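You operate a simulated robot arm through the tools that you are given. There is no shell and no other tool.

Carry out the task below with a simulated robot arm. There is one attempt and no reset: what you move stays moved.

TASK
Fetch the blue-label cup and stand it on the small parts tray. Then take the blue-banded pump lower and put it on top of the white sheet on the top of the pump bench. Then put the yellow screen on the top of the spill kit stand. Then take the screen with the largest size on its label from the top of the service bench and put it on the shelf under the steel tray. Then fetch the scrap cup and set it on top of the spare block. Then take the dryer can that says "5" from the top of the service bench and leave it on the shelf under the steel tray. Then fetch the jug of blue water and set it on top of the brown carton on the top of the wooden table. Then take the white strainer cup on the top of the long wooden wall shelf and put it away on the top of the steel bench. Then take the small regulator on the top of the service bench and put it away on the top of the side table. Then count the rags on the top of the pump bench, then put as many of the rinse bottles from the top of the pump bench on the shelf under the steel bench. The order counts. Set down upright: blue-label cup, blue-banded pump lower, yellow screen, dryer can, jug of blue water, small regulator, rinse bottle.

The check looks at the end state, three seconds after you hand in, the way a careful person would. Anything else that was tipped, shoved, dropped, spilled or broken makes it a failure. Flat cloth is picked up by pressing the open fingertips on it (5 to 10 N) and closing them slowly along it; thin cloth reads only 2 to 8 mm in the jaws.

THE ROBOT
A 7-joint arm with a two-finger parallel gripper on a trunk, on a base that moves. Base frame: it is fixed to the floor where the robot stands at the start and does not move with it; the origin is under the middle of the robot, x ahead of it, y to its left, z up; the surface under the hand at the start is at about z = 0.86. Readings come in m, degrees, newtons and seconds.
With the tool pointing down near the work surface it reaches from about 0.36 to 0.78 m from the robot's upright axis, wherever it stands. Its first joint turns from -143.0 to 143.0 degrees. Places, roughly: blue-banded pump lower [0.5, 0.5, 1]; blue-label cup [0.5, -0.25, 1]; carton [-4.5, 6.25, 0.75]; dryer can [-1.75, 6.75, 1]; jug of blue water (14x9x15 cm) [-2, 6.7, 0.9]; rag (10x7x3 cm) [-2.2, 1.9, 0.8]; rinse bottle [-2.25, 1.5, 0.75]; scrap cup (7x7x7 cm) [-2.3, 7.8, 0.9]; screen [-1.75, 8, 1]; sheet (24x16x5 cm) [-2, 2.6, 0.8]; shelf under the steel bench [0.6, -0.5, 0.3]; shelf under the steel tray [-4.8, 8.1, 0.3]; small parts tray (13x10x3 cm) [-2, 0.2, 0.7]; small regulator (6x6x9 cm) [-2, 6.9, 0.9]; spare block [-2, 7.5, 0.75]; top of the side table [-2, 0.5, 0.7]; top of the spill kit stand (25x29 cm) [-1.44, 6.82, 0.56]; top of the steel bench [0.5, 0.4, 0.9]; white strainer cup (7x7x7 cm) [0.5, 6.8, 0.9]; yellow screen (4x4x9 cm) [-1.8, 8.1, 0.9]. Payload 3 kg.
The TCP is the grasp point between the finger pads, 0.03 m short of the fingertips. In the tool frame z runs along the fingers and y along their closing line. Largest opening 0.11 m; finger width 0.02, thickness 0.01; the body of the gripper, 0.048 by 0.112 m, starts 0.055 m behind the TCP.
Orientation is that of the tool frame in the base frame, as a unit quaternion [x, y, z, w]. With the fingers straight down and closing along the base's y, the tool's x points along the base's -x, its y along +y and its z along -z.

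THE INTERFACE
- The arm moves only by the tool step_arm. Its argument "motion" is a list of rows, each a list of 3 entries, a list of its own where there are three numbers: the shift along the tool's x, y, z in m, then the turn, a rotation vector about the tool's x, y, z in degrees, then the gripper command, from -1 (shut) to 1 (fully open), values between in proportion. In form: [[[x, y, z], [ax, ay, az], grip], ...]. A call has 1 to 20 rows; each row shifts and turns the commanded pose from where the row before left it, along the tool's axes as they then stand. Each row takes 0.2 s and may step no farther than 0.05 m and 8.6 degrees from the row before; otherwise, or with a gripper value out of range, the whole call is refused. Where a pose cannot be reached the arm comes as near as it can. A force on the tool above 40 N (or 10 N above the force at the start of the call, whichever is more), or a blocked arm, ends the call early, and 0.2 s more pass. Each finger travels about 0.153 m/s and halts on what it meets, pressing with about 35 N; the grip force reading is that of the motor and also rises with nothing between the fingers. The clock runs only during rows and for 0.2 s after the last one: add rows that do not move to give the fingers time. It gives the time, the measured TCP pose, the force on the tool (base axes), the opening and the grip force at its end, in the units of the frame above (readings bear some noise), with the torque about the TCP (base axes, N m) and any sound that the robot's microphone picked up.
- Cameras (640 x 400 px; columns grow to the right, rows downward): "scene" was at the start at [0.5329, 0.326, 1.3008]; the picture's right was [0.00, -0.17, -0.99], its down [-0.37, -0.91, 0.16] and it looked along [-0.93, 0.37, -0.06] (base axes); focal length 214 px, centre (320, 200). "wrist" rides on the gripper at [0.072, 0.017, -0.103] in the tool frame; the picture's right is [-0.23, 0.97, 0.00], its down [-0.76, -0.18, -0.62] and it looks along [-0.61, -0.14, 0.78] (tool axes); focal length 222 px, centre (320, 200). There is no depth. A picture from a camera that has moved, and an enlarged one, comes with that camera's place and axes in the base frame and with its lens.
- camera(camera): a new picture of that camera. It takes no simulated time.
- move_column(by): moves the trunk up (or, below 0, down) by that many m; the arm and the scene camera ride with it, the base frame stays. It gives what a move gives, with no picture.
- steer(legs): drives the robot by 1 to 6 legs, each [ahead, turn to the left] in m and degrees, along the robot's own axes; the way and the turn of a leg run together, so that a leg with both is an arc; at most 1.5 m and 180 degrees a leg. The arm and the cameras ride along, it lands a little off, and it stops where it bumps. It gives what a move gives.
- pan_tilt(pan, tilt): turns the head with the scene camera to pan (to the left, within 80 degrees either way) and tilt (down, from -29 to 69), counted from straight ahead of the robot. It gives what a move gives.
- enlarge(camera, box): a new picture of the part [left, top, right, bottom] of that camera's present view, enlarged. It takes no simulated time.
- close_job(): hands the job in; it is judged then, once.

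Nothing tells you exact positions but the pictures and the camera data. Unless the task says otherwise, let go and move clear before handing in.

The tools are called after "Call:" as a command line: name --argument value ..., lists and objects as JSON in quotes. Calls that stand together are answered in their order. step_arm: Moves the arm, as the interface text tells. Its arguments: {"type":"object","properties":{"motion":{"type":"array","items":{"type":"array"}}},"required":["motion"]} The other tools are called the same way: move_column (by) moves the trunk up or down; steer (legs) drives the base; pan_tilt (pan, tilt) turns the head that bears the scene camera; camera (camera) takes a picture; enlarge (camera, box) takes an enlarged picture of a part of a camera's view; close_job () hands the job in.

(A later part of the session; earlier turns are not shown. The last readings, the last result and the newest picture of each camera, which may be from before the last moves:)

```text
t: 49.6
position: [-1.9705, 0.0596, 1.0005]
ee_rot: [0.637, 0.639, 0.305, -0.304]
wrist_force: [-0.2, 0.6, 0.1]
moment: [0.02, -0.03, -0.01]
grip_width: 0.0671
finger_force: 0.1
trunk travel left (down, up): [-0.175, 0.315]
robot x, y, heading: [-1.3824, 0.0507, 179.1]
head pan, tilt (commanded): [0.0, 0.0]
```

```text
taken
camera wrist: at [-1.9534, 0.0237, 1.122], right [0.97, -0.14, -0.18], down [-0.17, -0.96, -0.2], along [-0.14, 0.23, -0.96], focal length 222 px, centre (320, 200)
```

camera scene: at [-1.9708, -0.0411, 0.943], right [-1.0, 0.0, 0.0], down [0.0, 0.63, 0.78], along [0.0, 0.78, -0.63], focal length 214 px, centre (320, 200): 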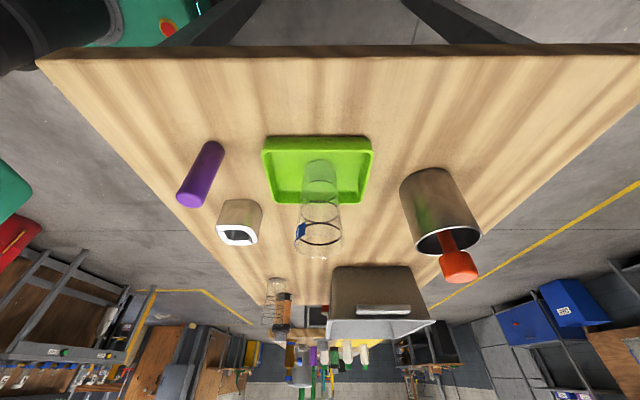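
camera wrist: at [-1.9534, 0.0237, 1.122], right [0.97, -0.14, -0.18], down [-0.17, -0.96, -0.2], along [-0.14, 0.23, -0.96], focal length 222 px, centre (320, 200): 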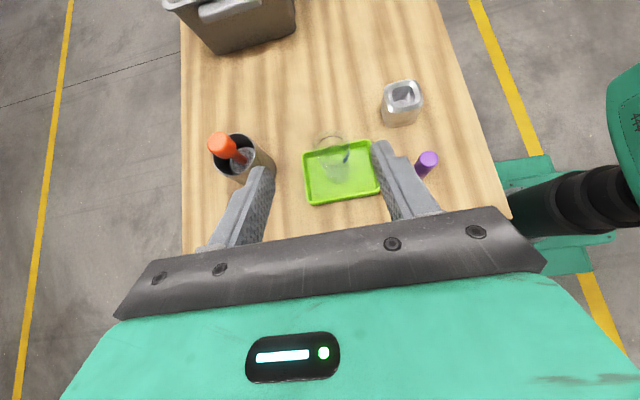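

The blue-label cup stands upright on the tray. Next is the blue-banded pump lower on the steel bench's green rack, around (0.60, 0.57): I retract and straighten the hand, back off, and turn.

Call:
step_arm --motion '[[[0.0312, 0.02, -0.0252], [0, 0, 0], 0.22], [[0.0312, 0.02, -0.0252], [0, 0, 0], 0.22], [[0.0312, 0.02, -0.0252], [0, 0, 0], 0.22], [[0, 0.03, 0], [0, -8.5, 0], 0.22], [[0, 0.03, 0], [0, -8.5, 0], 0.22], [[0, 0, 0], [0, -8.5, 0], 0.22], [[0, 0, 0], [0, -8.5, 0], 0.22], [[0, 0, 0], [0, -8.5, 0], 0.22], [[0, 0, 0], [0, -8.5, 0], 1]]'

Call:
move_column --by 0.15

Call:
steer --legs '[[-0.65, 0], [0, -89], [0.5, 0], [0, -90]]'

Call:
camera --camera "scene"

Call:
camera --camera "wrist"

```text
t: 51.6
position: [-1.8487, 0.0587, 1.1186]
ee_rot: [0.706, 0.708, -0.001, 0.001]
wrist_force: [0.3, -0.4, 0.6]
moment: [0.05, 0.02, -0.02]
grip_width: 0.1099
finger_force: 0.1
trunk travel left (down, up): [-0.175, 0.315]
robot x, y, heading: [-1.3812, 0.0508, 179.0]
head pan, tilt (commanded): [0.0, 0.0]
```

```text
t: 53.4
position: [-1.8497, 0.058, 1.2676]
ee_rot: [0.706, 0.709, 0.0, 0.0]
wrist_force: [-0.6, 1.0, -0.3]
moment: [-0.03, 0.01, 0.01]
grip_width: 0.1098
finger_force: 0.0
trunk travel left (down, up): [-0.325, 0.165]
robot x, y, heading: [-1.384, 0.054, 178.9]
head pan, tilt (commanded): [0.0, 0.0]
```

```text
t: 66.9
position: [-0.2836, 0.6541, 1.2691]
ee_rot: [0.774, -0.633, 0.001, -0.002]
wrist_force: [0.7, -1.8, 0.0]
moment: [0.13, -0.01, 0.01]
grip_width: 0.11
finger_force: 0.0
trunk travel left (down, up): [-0.325, 0.165]
robot x, y, heading: [-0.7625, 0.6402, 8.4]
head pan, tilt (commanded): [0.0, 0.0]
stopped in leg 4: the robot was blocked; the commanded pose is now the measured one
```

```text
taken
camera scene: at [-0.3064, 0.7616, 1.3119], right [0.98, 0.2, 0.0], down [0.2, -0.98, 0.0], along [0.0, 0.0, -1.0], focal length 214 px, centre (320, 200)
```

scene: 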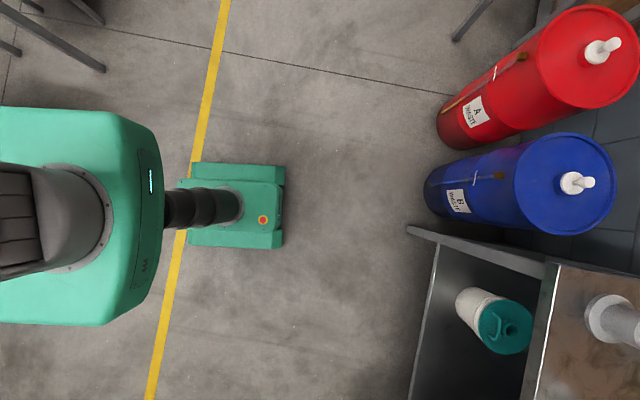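

```text
taken
camera wrist: at [-0.2864, 0.5785, 1.3721], right [-1.0, 0.03, 0.0], down [0.02, 0.78, 0.63], along [0.02, 0.63, -0.78], focal length 222 px, centre (320, 200)
```

wrist: 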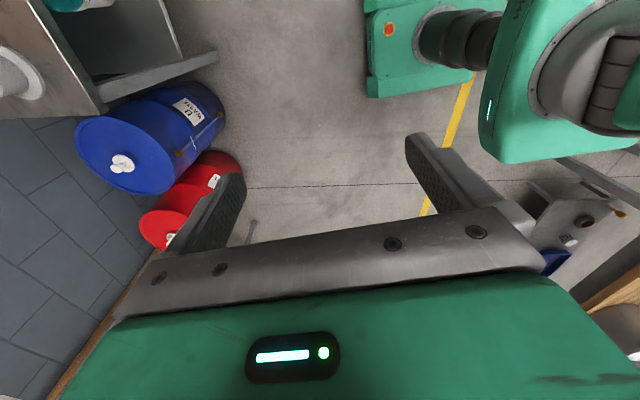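

The robot stopped at heading 8.4° reporting a block, though nothing obvious touches it. I'll look around with the head before continuing.

Call:
pan_tilt --pan 80 --tilt 40

Call:
camera --camera "scene"

Call:
pan_tilt --pan 80 --tilt -29

Call:
camera --camera "scene"

```text
t: 68.4
position: [-0.2847, 0.6568, 1.2681]
ee_rot: [0.774, -0.633, 0.0, -0.001]
wrist_force: [0.9, 0.2, 0.6]
moment: [0.0, 0.0, 0.0]
grip_width: 0.11
finger_force: 0.1
trunk travel left (down, up): [-0.325, 0.165]
robot x, y, heading: [-0.764, 0.642, 8.6]
head pan, tilt (commanded): [80.0, 40.0]
```

```text
taken
camera scene: at [-0.3765, 0.6847, 1.3864], right [0.17, 0.04, -0.98], down [0.77, -0.63, 0.11], along [-0.61, -0.78, -0.14], focal length 214 px, centre (320, 200)
```

scene: 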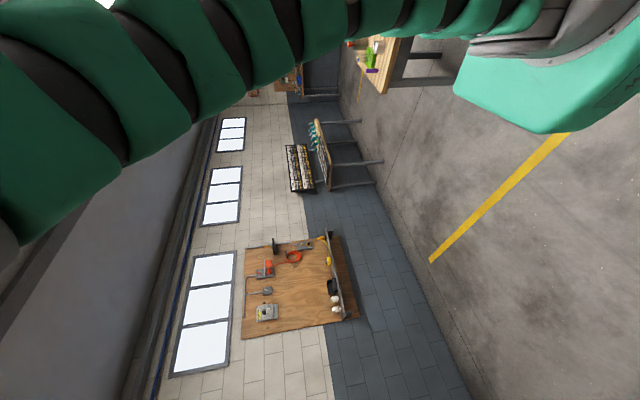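

```text
t: 69.8
position: [-0.2852, 0.6564, 1.2687]
ee_rot: [0.774, -0.633, 0.001, 0.0]
wrist_force: [0.8, -0.7, -0.2]
moment: [0.02, 0.02, -0.01]
grip_width: 0.1101
finger_force: 0.1
trunk travel left (down, up): [-0.325, 0.165]
robot x, y, heading: [-0.7584, 0.6416, 8.5]
head pan, tilt (commanded): [80.0, -28.6]
```

```text
taken
camera scene: at [-0.3796, 0.7899, 1.3896], right [0.17, 0.04, -0.98], down [-0.29, -0.95, -0.08], along [-0.94, 0.3, -0.15], focal length 214 px, centre (320, 200)
```

scene: 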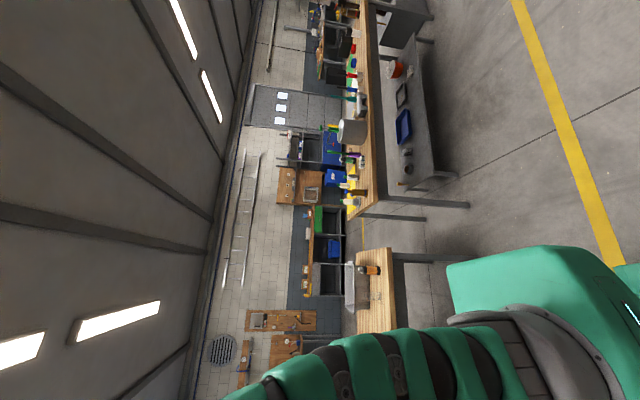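

Nothing is actually in the way. I'll finish the turn, angled slightly right, and approach the steel bench opposite the pump lower.

Call:
pan_tilt --pan 0 --tilt 0

Call:
steer --legs '[[0, -16]]'

```text
t: 71.3
position: [-0.2836, 0.6562, 1.2684]
ee_rot: [0.774, -0.633, 0.001, -0.001]
wrist_force: [-0.3, 0.2, 0.0]
moment: [0.01, -0.01, -0.02]
grip_width: 0.1103
finger_force: 0.1
trunk travel left (down, up): [-0.325, 0.165]
robot x, y, heading: [-0.7617, 0.6422, 8.5]
head pan, tilt (commanded): [0.0, 0.0]
```

```text
t: 72.7
position: [-0.2995, 0.5248, 1.2681]
ee_rot: [-0.679, 0.734, -0.001, 0.0]
wrist_force: [-0.6, 1.2, 1.2]
moment: [0.01, 0.02, 0.02]
grip_width: 0.1102
finger_force: 0.1
trunk travel left (down, up): [-0.325, 0.165]
robot x, y, heading: [-0.7612, 0.6502, -7.5]
head pan, tilt (commanded): [0.0, 0.0]
```

Call:
steer --legs '[[0.7, 0]]'

Call:
camera --camera "scene"

Call:
camera --camera "wrist"

```text
t: 76.5
position: [0.3945, 0.4331, 1.2696]
ee_rot: [-0.678, 0.735, 0.0, 0.0]
wrist_force: [-0.1, 1.0, -0.8]
moment: [-0.01, 0.0, 0.0]
grip_width: 0.1101
finger_force: 0.0
trunk travel left (down, up): [-0.325, 0.165]
robot x, y, heading: [-0.0631, 0.561, -7.4]
head pan, tilt (commanded): [0.0, 0.0]
```

```text
taken
camera scene: at [0.4028, 0.5429, 1.3119], right [1.0, -0.08, 0.0], down [-0.08, -1.0, 0.0], along [0.0, 0.0, -1.0], focal length 214 px, centre (320, 200)
```

scene: 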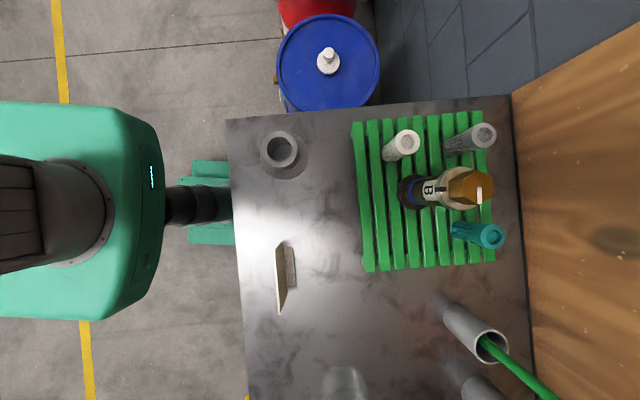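

```text
taken
camera wrist: at [0.372, 0.3617, 1.3725], right [-0.95, 0.3, 0.0], down [0.24, 0.74, 0.62], along [0.19, 0.59, -0.78], focal length 222 px, centre (320, 200)
```

wrist: 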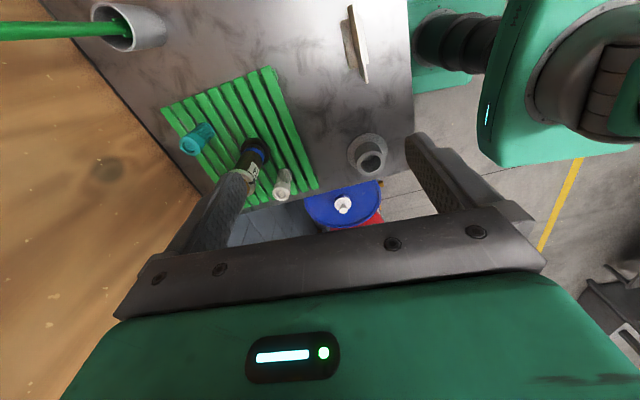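

The green rack holds the blue-banded "B" pump lower amid two pale cylinders and a teal one. I'll enlarge for exact positions.

Call:
enlarge --camera "scene" --box '[340, 100, 520, 280]'

Call:
enlarge --camera "wrist" --box '[150, 60, 330, 220]'

```text
2.22 times, centred on (430, 190) of scene
camera zoom: at [0.4028, 0.5429, 1.3119], right [1.0, -0.08, 0.0], down [-0.08, -1.0, 0.0], along [0.0, 0.0, -1.0], focal length 477 px, centre (76, 222)
```

zoom: 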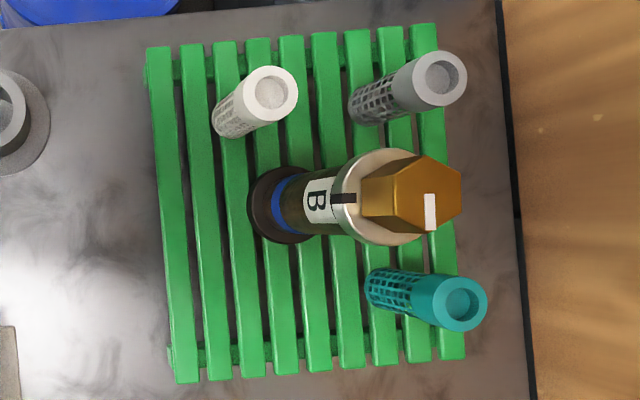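

```text
2.50 times, centred on (240, 140) of wrist
camera zoom: at [0.372, 0.3617, 1.3725], right [-0.95, 0.3, 0.0], down [0.24, 0.74, 0.62], along [0.19, 0.59, -0.78], focal length 555 px, centre (520, 350)
```

zoom: 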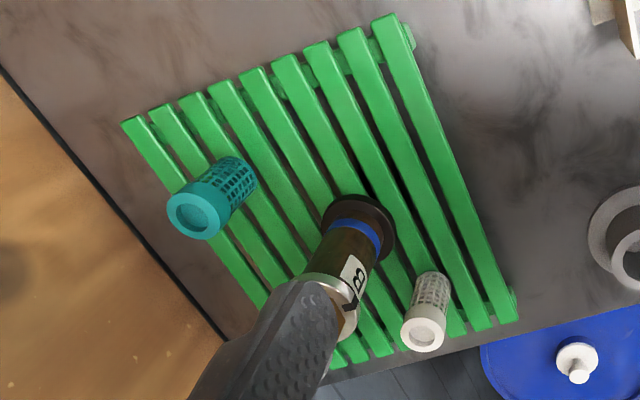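

The pump lower's axis is at about (0.591, 0.543), collar ~58 mm wide near z≈1.02 with the hex top near 1.056. I move the open hand above it.

Call:
step_arm --motion '[[[-0.0251, -0.0376, 0], [0, 0, 0], 1], [[-0.0251, -0.0376, 0], [0, 0, 0], 1], [[-0.0251, -0.0376, 0], [0, 0, 0], 1], [[-0.0251, -0.0376, 0], [0, 0, 0], 1], [[-0.0251, -0.0376, 0], [0, 0, 0], 1], [[0, 0, 0.02], [0, 0, 0], 1], [[0, 0, 0], [0, 0, 0], 1]]'

Call:
camera --camera "wrist"

Call:
pan_tilt --pan 0 --tilt 30

Call:
camera --camera "scene"

```text
t: 78.1
position: [0.569, 0.5372, 1.2242]
ee_rot: [-0.678, 0.735, 0.0, 0.0]
wrist_force: [-0.8, 0.5, 0.5]
moment: [-0.02, 0.0, -0.07]
grip_width: 0.1099
finger_force: 0.0
out of reach, approached as far as the arm can: row 4, 5
trunk travel left (down, up): [-0.325, 0.165]
robot x, y, heading: [-0.0664, 0.5613, -7.3]
head pan, tilt (commanded): [0.0, 0.0]
```

```text
taken
camera wrist: at [0.5452, 0.4655, 1.3273], right [-0.95, 0.3, 0.0], down [0.24, 0.74, 0.62], along [0.19, 0.59, -0.78], focal length 222 px, centre (320, 200)
```

wrist: 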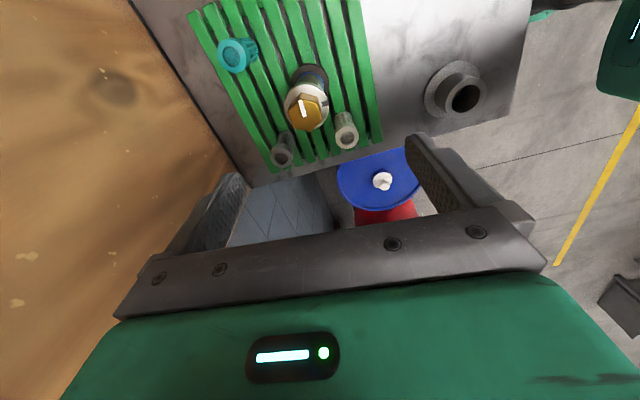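

```text
t: 79.1
position: [0.5682, 0.5374, 1.2248]
ee_rot: [-0.678, 0.735, -0.001, 0.0]
wrist_force: [0.5, 0.0, 0.1]
moment: [0.0, -0.03, -0.01]
grip_width: 0.1099
finger_force: 0.0
trunk travel left (down, up): [-0.325, 0.165]
robot x, y, heading: [-0.0695, 0.5601, -7.4]
head pan, tilt (commanded): [0.0, 30.0]
```

```text
taken
camera scene: at [0.5725, 0.5985, 1.266], right [1.0, -0.08, 0.0], down [-0.07, -0.86, 0.5], along [-0.04, -0.5, -0.87], focal length 214 px, centre (320, 200)
```

scene: 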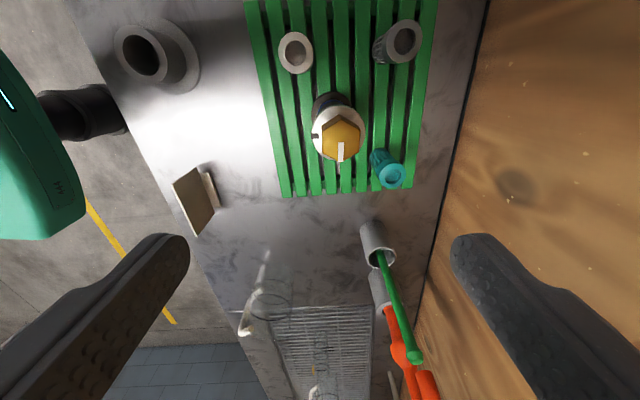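

The arm was at its reach limit at that height; triangulation confirms the pump axis at (0.590, 0.543), hex top ≈1.05. I descend while shifting the last 2 cm.

Call:
step_arm --motion '[[[-0.0024, -0.0069, 0.0333], [0, 0, 0], 1], [[-0.0024, -0.0069, 0.0333], [0, 0, 0], 1], [[-0.0024, -0.0069, 0.0333], [0, 0, 0], 1], [[0, 0, 0], [0, 0, 0], 1]]'

Call:
camera --camera "wrist"

Call:
camera --camera "scene"

```text
t: 80.1
position: [0.5909, 0.5432, 1.122]
ee_rot: [-0.678, 0.735, 0.0, 0.001]
wrist_force: [-0.6, 0.6, 0.4]
moment: [-0.01, 0.02, 0.03]
grip_width: 0.1099
finger_force: 0.0
trunk travel left (down, up): [-0.325, 0.165]
robot x, y, heading: [-0.0705, 0.5611, -7.4]
head pan, tilt (commanded): [0.0, 30.0]
```

```text
taken
camera wrist: at [0.5682, 0.47, 1.2258], right [-0.95, 0.3, 0.0], down [0.24, 0.74, 0.62], along [0.19, 0.59, -0.78], focal length 222 px, centre (320, 200)
```

wrist: 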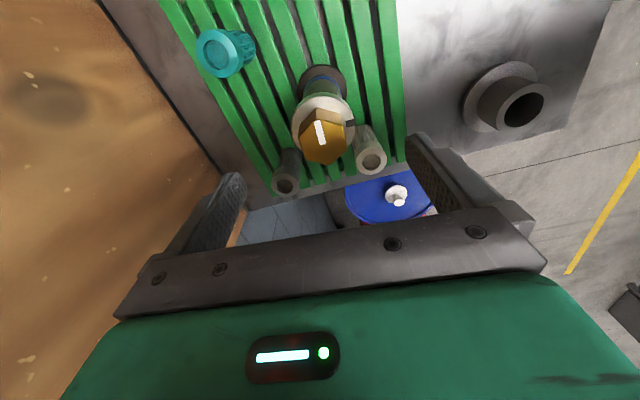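

```text
taken
camera scene: at [0.5952, 0.6031, 1.1648], right [1.0, -0.08, 0.0], down [-0.07, -0.86, 0.5], along [-0.04, -0.5, -0.87], focal length 214 px, centre (320, 200)
```

scene: 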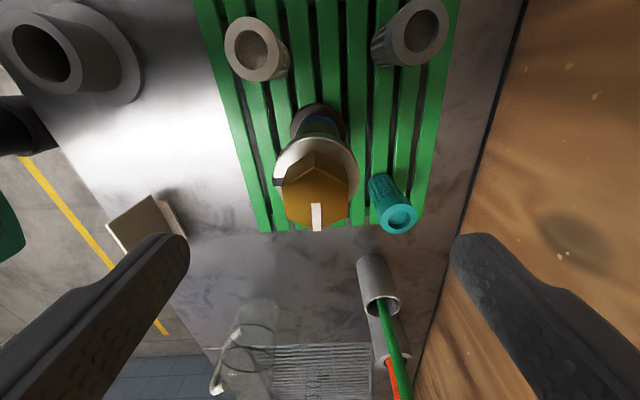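

Aligned: hex top centre at (0.588, 0.544, 1.058). I descend so the fingertips pass the collar with the palm staying just above the hex.

Call:
step_arm --motion '[[[0, 0.001, 0.03], [0, 0, 0], 1], [[0, 0.001, 0.03], [0, 0, 0], 1], [[0, 0, 0.03], [0, 0, 0], 1], [[0, 0, 0.01], [0, 0, 0], 1], [[0, 0, 0], [0, 0, 0], 1]]'

Call:
camera --camera "wrist"

Call:
camera --camera "scene"

```text
t: 81.3
position: [0.5891, 0.5435, 1.0238]
ee_rot: [-0.678, 0.735, 0.0, 0.0]
wrist_force: [0.2, -0.3, -0.1]
moment: [0.0, -0.01, -0.02]
grip_width: 0.1101
finger_force: 0.1
trunk travel left (down, up): [-0.325, 0.165]
robot x, y, heading: [-0.0662, 0.5627, -7.5]
head pan, tilt (commanded): [0.0, 30.0]
```

```text
taken
camera wrist: at [0.567, 0.4715, 1.1266], right [-0.95, 0.3, 0.0], down [0.24, 0.74, 0.62], along [0.19, 0.59, -0.78], focal length 222 px, centre (320, 200)
```

wrist: 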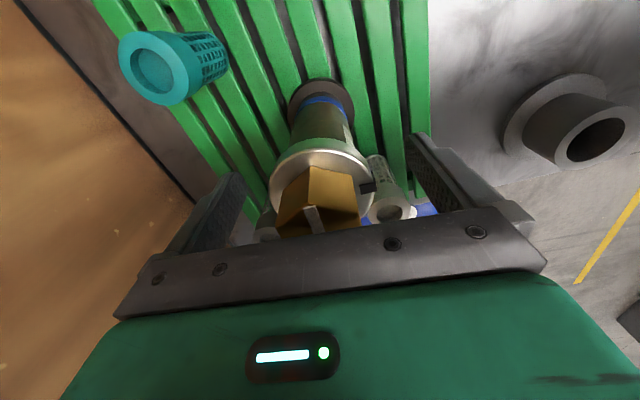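

```text
taken
camera scene: at [0.594, 0.6046, 1.0655], right [1.0, -0.08, 0.0], down [-0.07, -0.86, 0.5], along [-0.04, -0.5, -0.87], focal length 214 px, centre (320, 200)
```

scene: 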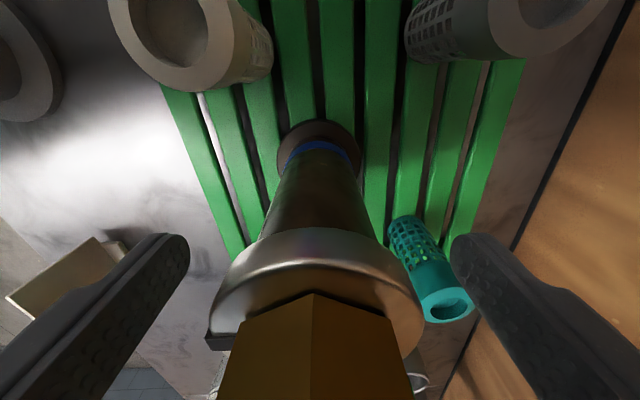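

The collar has a small black nub facing the robot, where one finger would land. I'll rise, yaw the hand about 50° so the fingers straddle the collar diagonally (clear of nub and screens), and look.

Call:
step_arm --motion '[[[0, 0, -0.04], [0, 0, 0], 1], [[0, 0, 0], [0, 0, -8.3], 1], [[0, 0, 0], [0, 0, -8.3], 1], [[0, 0, 0], [0, 0, -8.3], 1], [[0, 0, 0], [0, 0, -8.3], 1], [[0, 0, 0], [0, 0, -8.3], 1], [[0, 0, 0], [0, 0, -8.3], 1], [[0, 0, 0], [0, 0, 0], 1]]'

Call:
camera --camera "wrist"

Call:
camera --camera "scene"

```text
t: 83.1
position: [0.5885, 0.5437, 1.0645]
ee_rot: [0.925, -0.379, 0.0, -0.001]
wrist_force: [-0.6, 0.0, 0.4]
moment: [-0.03, 0.03, 0.02]
grip_width: 0.1101
finger_force: 0.1
trunk travel left (down, up): [-0.325, 0.165]
robot x, y, heading: [-0.0687, 0.5644, -7.5]
head pan, tilt (commanded): [0.0, 30.0]
```

```text
taken
camera wrist: at [0.6291, 0.479, 1.1672], right [-0.85, -0.53, 0.0], down [-0.42, 0.66, 0.62], along [-0.33, 0.53, -0.78], focal length 222 px, centre (320, 200)
```

wrist: 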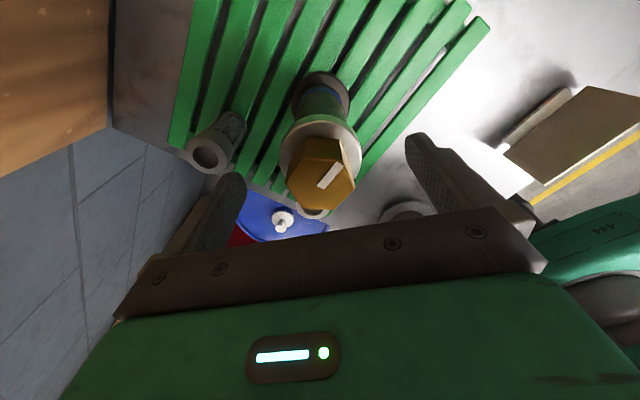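

```text
taken
camera scene: at [0.5449, 0.5859, 1.1059], right [0.7, 0.71, 0.0], down [0.62, -0.61, 0.5], along [0.36, -0.35, -0.87], focal length 214 px, centre (320, 200)
```

scene: 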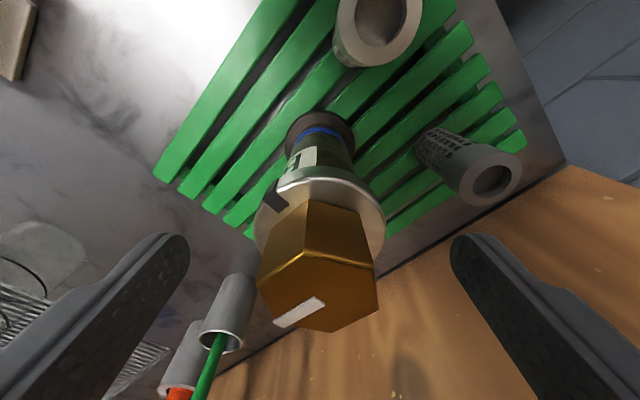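

Now the nub is clear of both fingers. I descend 5 cm and close gently on the collar.

Call:
step_arm --motion '[[[0, 0, 0.025], [0, 0, 0], 1], [[0, 0, 0.02], [0, 0, 0], 1], [[0, 0, 0.006], [0, 0, 0], 1], [[0, 0, 0], [0, 0, 0], 0.6], [[0, 0, 0], [0, 0, 0], 0.4], [[0, 0, 0], [0, 0, 0], 0.2], [[0, 0, 0], [0, 0, 0], 0.1], [[0, 0, 0], [0, 0, 0], 0.0], [[0, 0, 0], [0, 0, 0], -1], [[0, 0, 0], [0, 0, 0], -1]]'

Call:
camera --camera "wrist"

Call:
camera --camera "scene"

```text
t: 85.3
position: [0.5899, 0.5426, 1.013]
ee_rot: [0.925, -0.381, 0.001, 0.0]
wrist_force: [-0.5, -1.7, 0.2]
moment: [-0.04, -0.03, -0.02]
grip_width: 0.0567
finger_force: 34.7
trunk travel left (down, up): [-0.325, 0.165]
robot x, y, heading: [-0.0706, 0.5648, -7.6]
head pan, tilt (commanded): [0.0, 30.0]
```

```text
taken
camera wrist: at [0.6291, 0.4792, 1.116], right [-0.85, -0.53, 0.0], down [-0.42, 0.66, 0.62], along [-0.33, 0.53, -0.78], focal length 222 px, centre (320, 200)
```

wrist: 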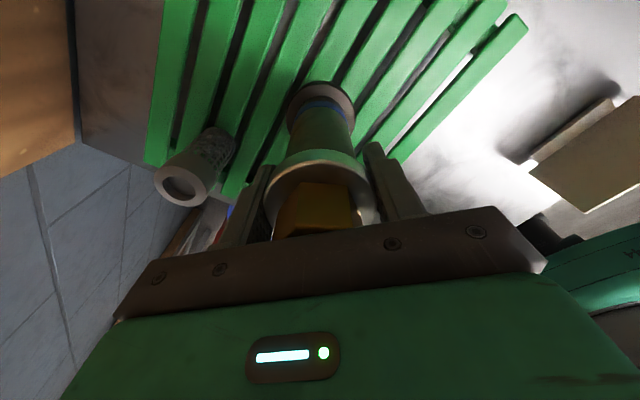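

```text
taken
camera scene: at [0.5451, 0.5863, 1.0548], right [0.7, 0.71, 0.0], down [0.61, -0.61, 0.5], along [0.36, -0.35, -0.87], focal length 214 px, centre (320, 200)
```

scene: 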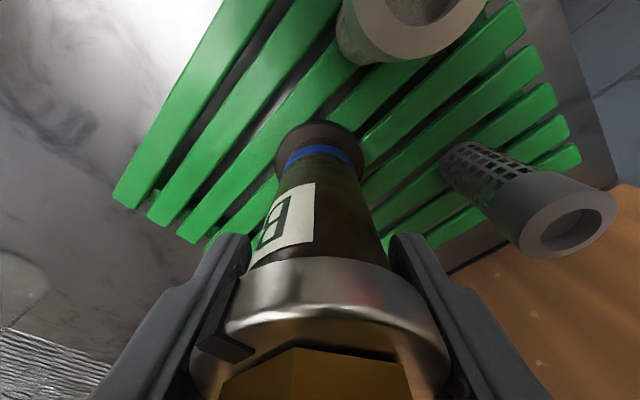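

Gripped on the collar at 57 mm. I lift a little to check the weight and that it stays straight.

Call:
step_arm --motion '[[[0, 0, -0.01], [0, 0, 0], -1], [[0, 0, -0.02], [0, 0, 0], -1], [[0, 0, -0.03], [0, 0, 0], -1], [[0, 0, -0.03], [0, 0, 0], -1], [[0, 0, 0], [0, 0, 0], -1]]'

Call:
camera --camera "scene"

Call:
camera --camera "wrist"

```text
t: 86.5
position: [0.5883, 0.5435, 1.1036]
ee_rot: [0.924, -0.382, 0.0, 0.001]
wrist_force: [0.0, 0.2, -7.1]
moment: [0.01, -0.06, 0.02]
grip_width: 0.0569
finger_force: 34.8
trunk travel left (down, up): [-0.325, 0.165]
robot x, y, heading: [-0.0705, 0.5622, -7.7]
head pan, tilt (commanded): [0.0, 30.0]
```

```text
taken
camera scene: at [0.545, 0.5851, 1.1457], right [0.7, 0.71, 0.0], down [0.62, -0.61, 0.5], along [0.35, -0.35, -0.87], focal length 214 px, centre (320, 200)
```

scene: 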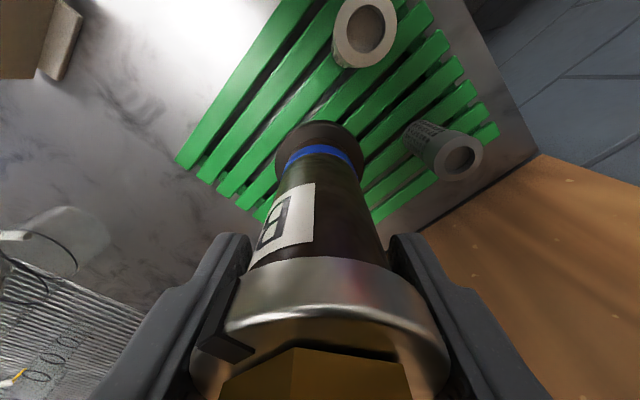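

```text
taken
camera wrist: at [0.6291, 0.478, 1.2068], right [-0.85, -0.53, 0.0], down [-0.42, 0.66, 0.62], along [-0.33, 0.53, -0.78], focal length 222 px, centre (320, 200)
```

wrist: 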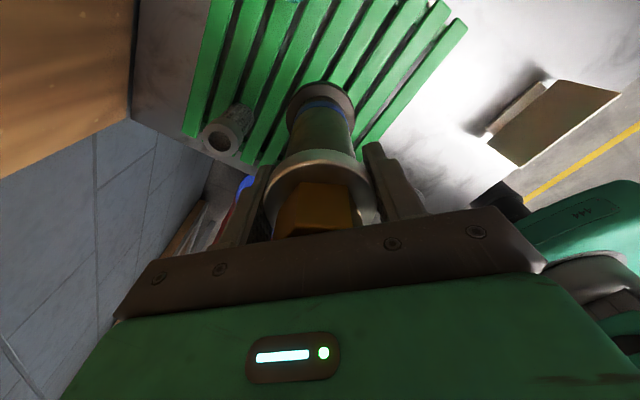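

The pump lower is held firmly (~0.7 kg) and hangs straight. I pull it in and up, back away from the bench, and turn toward the pump bench (+y direction), then look ahead.

Call:
step_arm --motion '[[[-0.03, 0.0225, -0.025], [0, 0, 0], -1], [[-0.03, 0.0225, -0.025], [0, 0, 0], -1], [[-0.03, 0.0225, -0.025], [0, 0, 0], -1], [[-0.03, 0.0225, -0.025], [0, 0, 0], -1], [[0, 0, 0], [0, 0, 0], -1]]'

Call:
steer --legs '[[-0.65, 0], [0, 97]]'

Call:
pan_tilt --pan -80 --tilt 50

Call:
camera --camera "scene"

Call:
camera --camera "wrist"

```text
t: 87.7
position: [0.4378, 0.5659, 1.2048]
ee_rot: [0.925, -0.381, 0.001, 0.0]
wrist_force: [0.0, -0.6, -6.7]
moment: [0.0, -0.03, 0.01]
grip_width: 0.0569
finger_force: 35.1
trunk travel left (down, up): [-0.325, 0.165]
robot x, y, heading: [-0.0669, 0.5598, -7.8]
head pan, tilt (commanded): [0.0, 30.0]
```

```text
t: 95.4
position: [-0.7683, 1.148, 1.2057]
ee_rot: [0.9, 0.435, 0.0, -0.001]
wrist_force: [-0.1, -0.1, -7.2]
moment: [-0.06, 0.01, -0.02]
grip_width: 0.0567
finger_force: 34.6
trunk travel left (down, up): [-0.325, 0.165]
robot x, y, heading: [-0.6403, 0.643, 89.1]
head pan, tilt (commanded): [0.0, 30.0]
```

```text
t: 96.9
position: [-0.7686, 1.1479, 1.2063]
ee_rot: [0.9, 0.436, 0.001, -0.001]
wrist_force: [-0.5, -0.7, -7.3]
moment: [-0.03, -0.03, 0.03]
grip_width: 0.0572
finger_force: 35.0
trunk travel left (down, up): [-0.325, 0.165]
robot x, y, heading: [-0.6389, 0.6408, 89.1]
head pan, tilt (commanded): [-80.0, 50.0]
```

```text
taken
camera scene: at [-0.8475, 1.169, 1.3247], right [-0.14, 0.11, 0.98], down [0.99, 0.04, 0.13], along [-0.02, 0.99, -0.11], focal length 214 px, centre (320, 200)
```

scene: 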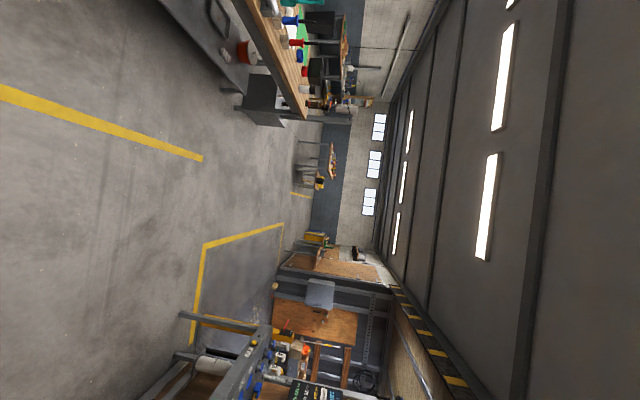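

```text
taken
camera wrist: at [-0.7093, 1.193, 1.3088], right [0.62, -0.78, 0.0], down [-0.61, -0.49, 0.62], along [-0.49, -0.39, -0.78], focal length 222 px, centre (320, 200)
```

wrist: 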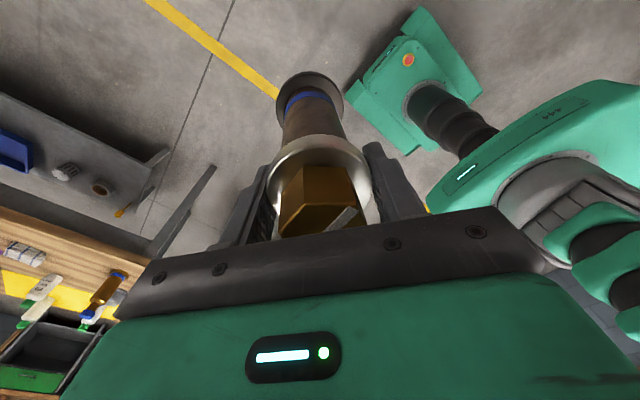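

The corridor ahead is open: pump bench on the left at x≈-1.65, other benches well to the right. I drive along it to y≈2.5 and turn to face the pump bench.

Call:
steer --legs '[[0.95, 0], [0.95, 0], [0, 90]]'

Call:
camera --camera "scene"

Call:
camera --camera "wrist"

```text
t: 110.4
position: [-1.138, 2.4095, 1.2053]
ee_rot: [0.317, 0.948, 0.0, -0.001]
wrist_force: [-0.1, 1.0, -5.9]
moment: [-0.05, -0.04, -0.02]
grip_width: 0.0567
finger_force: 34.9
trunk travel left (down, up): [-0.325, 0.165]
robot x, y, heading: [-0.6377, 2.6147, -179.8]
head pan, tilt (commanded): [-80.0, 50.0]
```

```text
taken
camera scene: at [-1.1585, 2.3286, 1.3245], right [-0.1, -0.14, 0.98], down [-0.06, 0.99, 0.13], along [-0.99, -0.05, -0.11], focal length 214 px, centre (320, 200)
```

scene: 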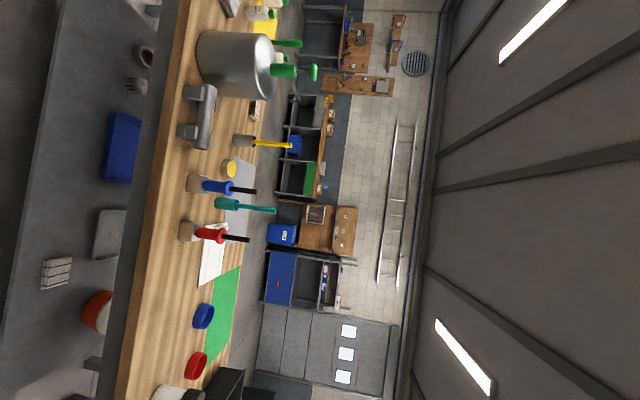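

```text
taken
camera wrist: at [-1.1856, 2.4648, 1.3084], right [0.77, 0.64, 0.0], down [0.5, -0.6, 0.62], along [0.4, -0.48, -0.78], focal length 222 px, centre (320, 200)
```

wrist: 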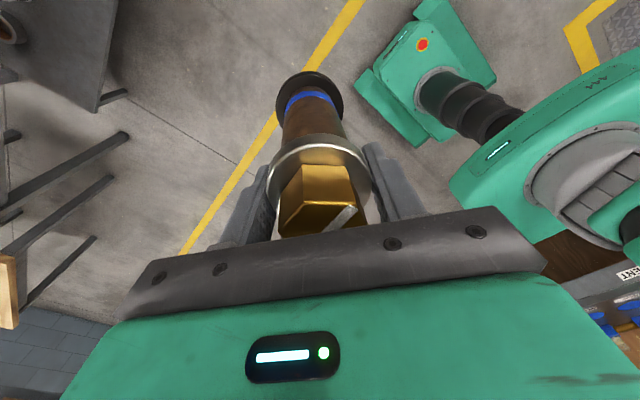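

I see the pump bench top (image rotated): a pot, a vise, brushes standing in blocks, a white sheet, a green mat and rings. I'll enlarge to find the white sheet exactly.

Call:
enlarge --camera "scene" --box '[100, 150, 300, 400]'

Call:
enlarge --camera "scene" --box '[100, 0, 300, 200]'

```text
1.60 times, centred on (200, 275) of scene
camera zoom: at [-1.1585, 2.3286, 1.3245], right [-0.1, -0.14, 0.98], down [-0.06, 0.99, 0.13], along [-0.99, -0.05, -0.11], focal length 343 px, centre (512, 80)
```

zoom: 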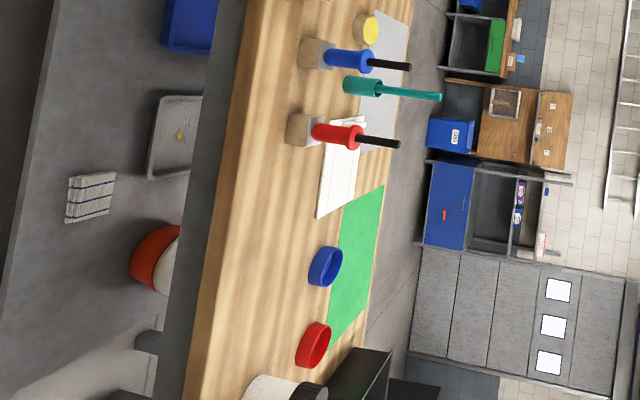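

```text
2.00 times, centred on (200, 100) of scene
camera zoom: at [-1.1585, 2.3286, 1.3245], right [-0.1, -0.14, 0.98], down [-0.06, 0.99, 0.13], along [-0.99, -0.05, -0.11], focal length 429 px, centre (560, 400)
```

zoom: 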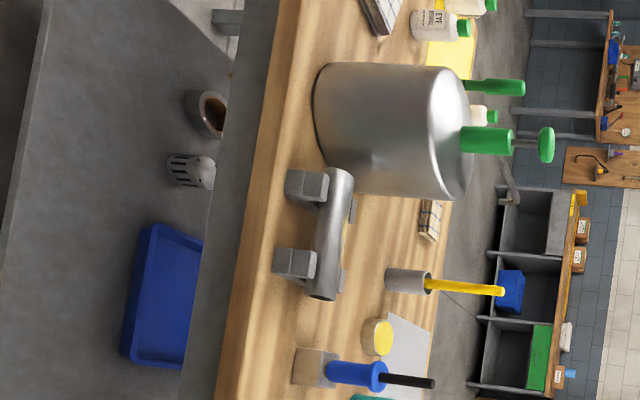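

The white sheet is around (-2.04, 2.59), just behind a red screwdriver standing at about (-1.87, 2.465, top ≈1.02). I swing the pump lower in line with the robot, raise the trunk for clearance, and drive closer.

Call:
step_arm --motion '[[[0.0252, 0.0335, 0], [0, 0, 0], -1], [[0.0252, 0.0335, 0], [0, 0, 0], -1], [[0.0252, 0.0335, 0], [0, 0, 0], -1], [[0.0252, 0.0335, 0], [0, 0, 0], -1], [[0.0252, 0.0335, 0], [0, 0, 0], -1], [[0, 0, 0], [0, 0, 0], -1]]'

Call:
move_column --by 0.1

Call:
pan_tilt --pan 0 --tilt 0

Call:
steer --legs '[[0.72, 0]]'

Call:
camera --camera "scene"

Call:
camera --camera "wrist"

```text
t: 111.8
position: [-1.1358, 2.6171, 1.2074]
ee_rot: [0.317, 0.948, -0.001, -0.001]
wrist_force: [-0.2, -0.6, -7.7]
moment: [0.01, -0.05, -0.01]
grip_width: 0.0573
finger_force: 35.5
trunk travel left (down, up): [-0.325, 0.165]
robot x, y, heading: [-0.6357, 2.6147, -179.7]
head pan, tilt (commanded): [-80.0, 50.0]
```

```text
t: 113.1
position: [-1.1367, 2.6169, 1.3077]
ee_rot: [0.318, 0.948, -0.001, 0.0]
wrist_force: [0.2, 0.2, -6.3]
moment: [-0.04, -0.09, 0.01]
grip_width: 0.0573
finger_force: 35.1
trunk travel left (down, up): [-0.425, 0.065]
robot x, y, heading: [-0.6353, 2.6139, -179.7]
head pan, tilt (commanded): [-80.0, 50.0]
```

```text
t: 114.7
position: [-1.1372, 2.6171, 1.3083]
ee_rot: [0.317, 0.948, 0.0, 0.0]
wrist_force: [0.8, 0.4, -7.1]
moment: [-0.03, -0.1, 0.04]
grip_width: 0.0572
finger_force: 34.7
trunk travel left (down, up): [-0.425, 0.065]
robot x, y, heading: [-0.6371, 2.6109, -179.7]
head pan, tilt (commanded): [0.0, 0.0]
```

```text
t: 118.5
position: [-1.8472, 2.6197, 1.3046]
ee_rot: [0.322, 0.947, 0.0, -0.001]
wrist_force: [0.6, 0.5, -7.2]
moment: [-0.04, -0.08, 0.0]
grip_width: 0.0569
finger_force: 34.9
trunk travel left (down, up): [-0.425, 0.065]
robot x, y, heading: [-1.3462, 2.6121, 179.7]
head pan, tilt (commanded): [0.0, 0.0]
```

```text
taken
camera scene: at [-1.7593, 2.5521, 1.3487], right [-0.61, -0.79, 0.0], down [-0.79, 0.61, 0.0], along [0.0, 0.0, -1.0], focal length 214 px, centre (320, 200)
```

scene: 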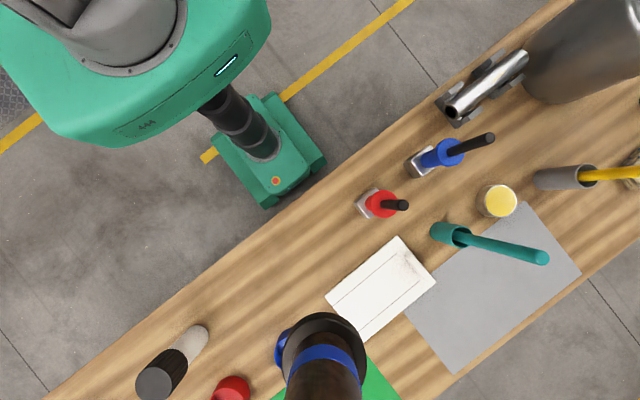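

```text
taken
camera wrist: at [-1.8929, 2.676, 1.4095], right [0.77, 0.63, 0.0], down [0.5, -0.6, 0.62], along [0.39, -0.48, -0.78], focal length 222 px, centre (320, 200)
```

wrist: 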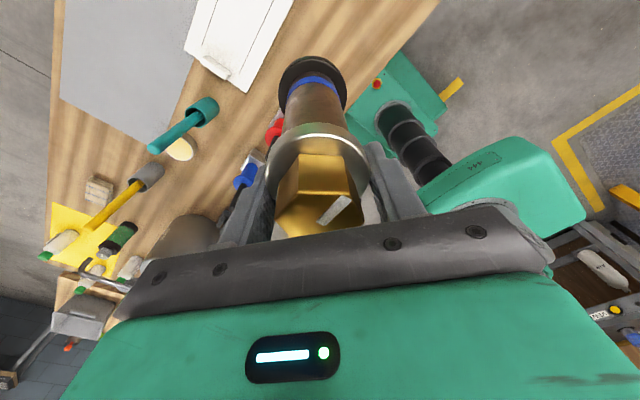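

From above I see the white sheet centred near (-2.04, 2.57). I'll enlarge to check for anything lying on it.

Call:
enlarge --camera "scene" --box '[300, 180, 480, 360]'

Call:
enlarge --camera "wrist" --box '[150, 0, 310, 110]'

Call:
enlarge --camera "wrist" --box '[30, 140, 220, 300]'

```text
2.22 times, centred on (390, 270) of scene
camera zoom: at [-1.7593, 2.5521, 1.3487], right [-0.61, -0.79, 0.0], down [-0.79, 0.61, 0.0], along [0.0, 0.0, -1.0], focal length 477 px, centre (164, 44)
```

zoom: 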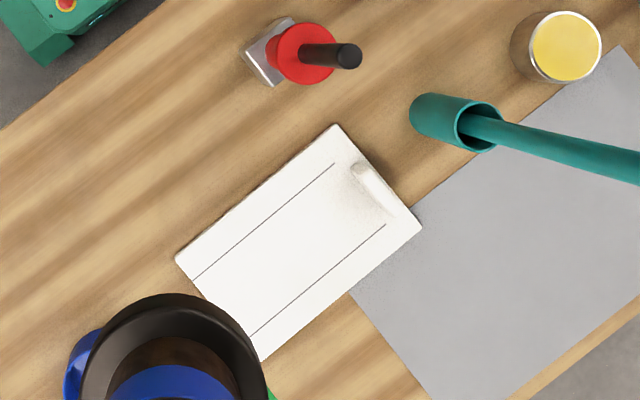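

```text
3.64 times, centred on (230, 55) of wrist
camera zoom: at [-1.8929, 2.676, 1.4095], right [0.77, 0.63, 0.0], down [0.5, -0.6, 0.62], along [0.39, -0.48, -0.78], focal length 808 px, centre (647, 727)
```

zoom: 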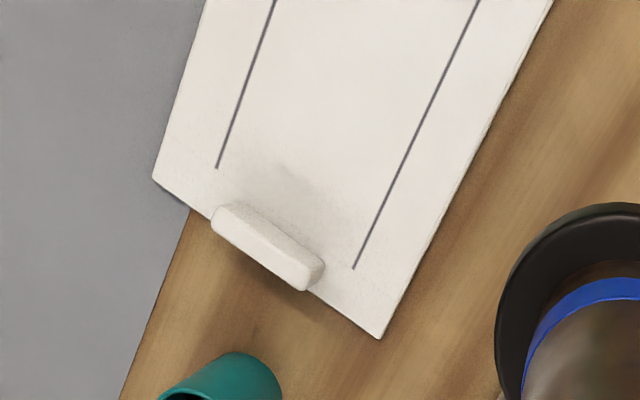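

```text
2.50 times, centred on (125, 220) of wrist
camera zoom: at [-1.8929, 2.676, 1.4095], right [0.77, 0.63, 0.0], down [0.5, -0.6, 0.62], along [0.39, -0.48, -0.78], focal length 555 px, centre (808, 150)
```

zoom: 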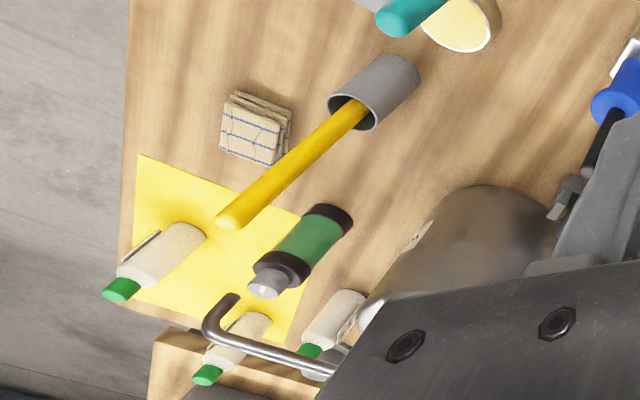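

The sheet is flat at z≈0.807 with a raised ridge only at its -y end; free spot at about (-2.03, 2.59). I edge closer, lower the trunk, and bring the pump lower above that spot.

Call:
steer --legs '[[0.07, 0]]'

Call:
move_column --by -0.15

Call:
camera --camera "scene"

```text
t: 119.6
position: [-1.917, 2.6198, 1.3067]
ee_rot: [0.322, 0.947, -0.001, 0.0]
wrist_force: [0.9, -0.2, -7.2]
moment: [-0.04, -0.1, 0.02]
grip_width: 0.0568
finger_force: 34.9
trunk travel left (down, up): [-0.425, 0.065]
robot x, y, heading: [-1.4151, 2.6095, 179.9]
head pan, tilt (commanded): [0.0, 0.0]
```

```text
t: 121.3
position: [-1.9153, 2.6189, 1.1579]
ee_rot: [0.321, 0.947, 0.0, 0.0]
wrist_force: [0.6, 0.1, -6.4]
moment: [-0.02, -0.06, 0.02]
grip_width: 0.0569
finger_force: 35.1
trunk travel left (down, up): [-0.275, 0.215]
robot x, y, heading: [-1.4172, 2.6125, 179.9]
head pan, tilt (commanded): [0.0, 0.0]
```

```text
taken
camera scene: at [-1.829, 2.5519, 1.1997], right [-0.61, -0.79, 0.0], down [-0.79, 0.61, 0.0], along [0.0, 0.0, -1.0], focal length 214 px, centre (320, 200)
```

scene: 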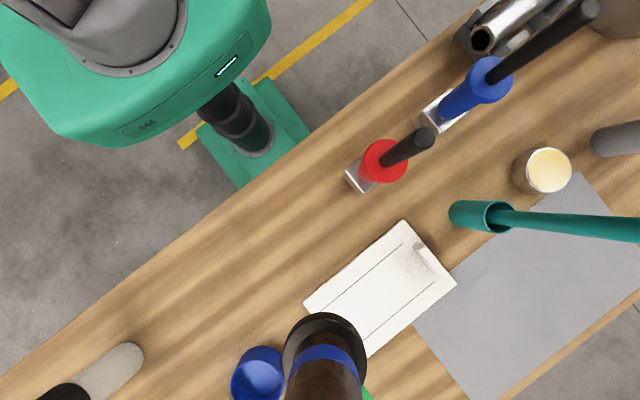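

Call:
step_arm --motion '[[[0.0148, -0.0187, 0.0316], [0, 0, 0], -1], [[0.0148, -0.0187, 0.0316], [0, 0, 0], -1], [[0.0148, -0.0187, 0.0316], [0, 0, 0], -1], [[0.0148, -0.0187, 0.0316], [0, 0, 0], -1], [[0.0148, -0.0187, 0.0316], [0, 0, 0], -1], [[0, 0, 0], [0, 0, 0], -1]]'

Call:
camera --camera "scene"

Call:
camera --camera "wrist"

```text
t: 122.7
position: [-2.0316, 2.5896, 1.003]
ee_rot: [0.32, 0.947, -0.001, 0.0]
wrist_force: [-0.4, 0.6, -7.2]
moment: [-0.05, -0.05, 0.03]
grip_width: 0.0567
finger_force: 35.0
trunk travel left (down, up): [-0.275, 0.215]
robot x, y, heading: [-1.4178, 2.6098, 179.7]
head pan, tilt (commanded): [0.0, 0.0]
```

```text
taken
camera scene: at [-1.945, 2.5226, 1.0456], right [-0.61, -0.79, 0.0], down [-0.79, 0.61, 0.0], along [0.0, 0.0, -1.0], focal length 214 px, centre (320, 200)
```

scene: 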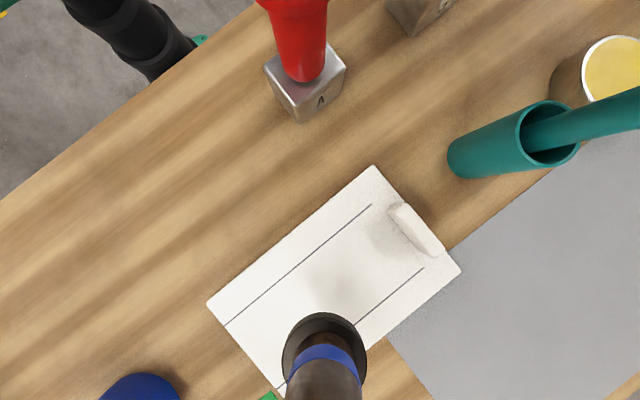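

```text
taken
camera wrist: at [-2.0788, 2.6464, 1.1063], right [0.77, 0.64, 0.0], down [0.5, -0.6, 0.62], along [0.39, -0.48, -0.78], focal length 222 px, centre (320, 200)
```

wrist: 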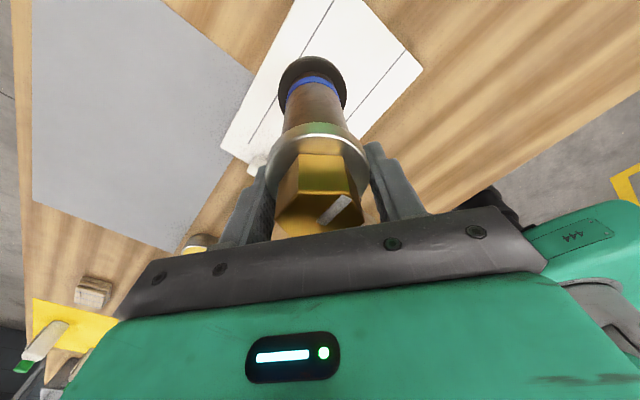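

The landing point is well inside the sheet and clear of the ridge. I lower toward contact, creeping at the end.

Call:
step_arm --motion '[[[0, 0, 0.025], [0, 0, 0], -1], [[0, 0, 0.025], [0, 0, 0], -1], [[0, 0, 0], [0, 0, 0], -1]]'

Call:
step_arm --motion '[[[0, 0, 0.003], [0, 0, 0], -1], [[0, 0, 0.003], [0, 0, 0], -1], [[0, 0, 0.003], [0, 0, 0], -1]]'

Call:
camera --camera "wrist"

```text
t: 123.5
position: [-2.0327, 2.5903, 0.9506]
ee_rot: [0.322, 0.947, 0.0, 0.0]
wrist_force: [-0.4, -0.9, -5.8]
moment: [-0.04, -0.09, 0.01]
grip_width: 0.0565
finger_force: 34.7
trunk travel left (down, up): [-0.275, 0.215]
robot x, y, heading: [-1.418, 2.6115, 179.9]
head pan, tilt (commanded): [0.0, 0.0]
```

```text
t: 124.3
position: [-2.0326, 2.5902, 0.9428]
ee_rot: [0.321, 0.947, -0.002, -0.002]
wrist_force: [-6.2, 3.2, 29.8]
moment: [0.29, 0.33, 0.03]
grip_width: 0.0567
finger_force: 35.3
trunk travel left (down, up): [-0.275, 0.215]
robot x, y, heading: [-1.418, 2.6124, 179.9]
head pan, tilt (commanded): [0.0, 0.0]
```

```text
taken
camera wrist: at [-2.0784, 2.6465, 1.0462], right [0.77, 0.63, 0.0], down [0.5, -0.6, 0.62], along [0.39, -0.48, -0.78], focal length 222 px, centre (320, 200)
```

wrist: 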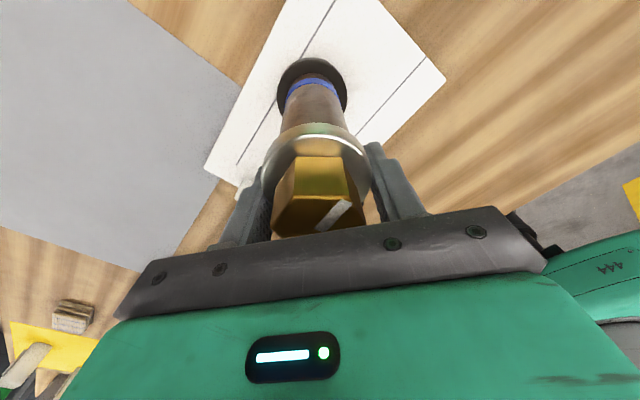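

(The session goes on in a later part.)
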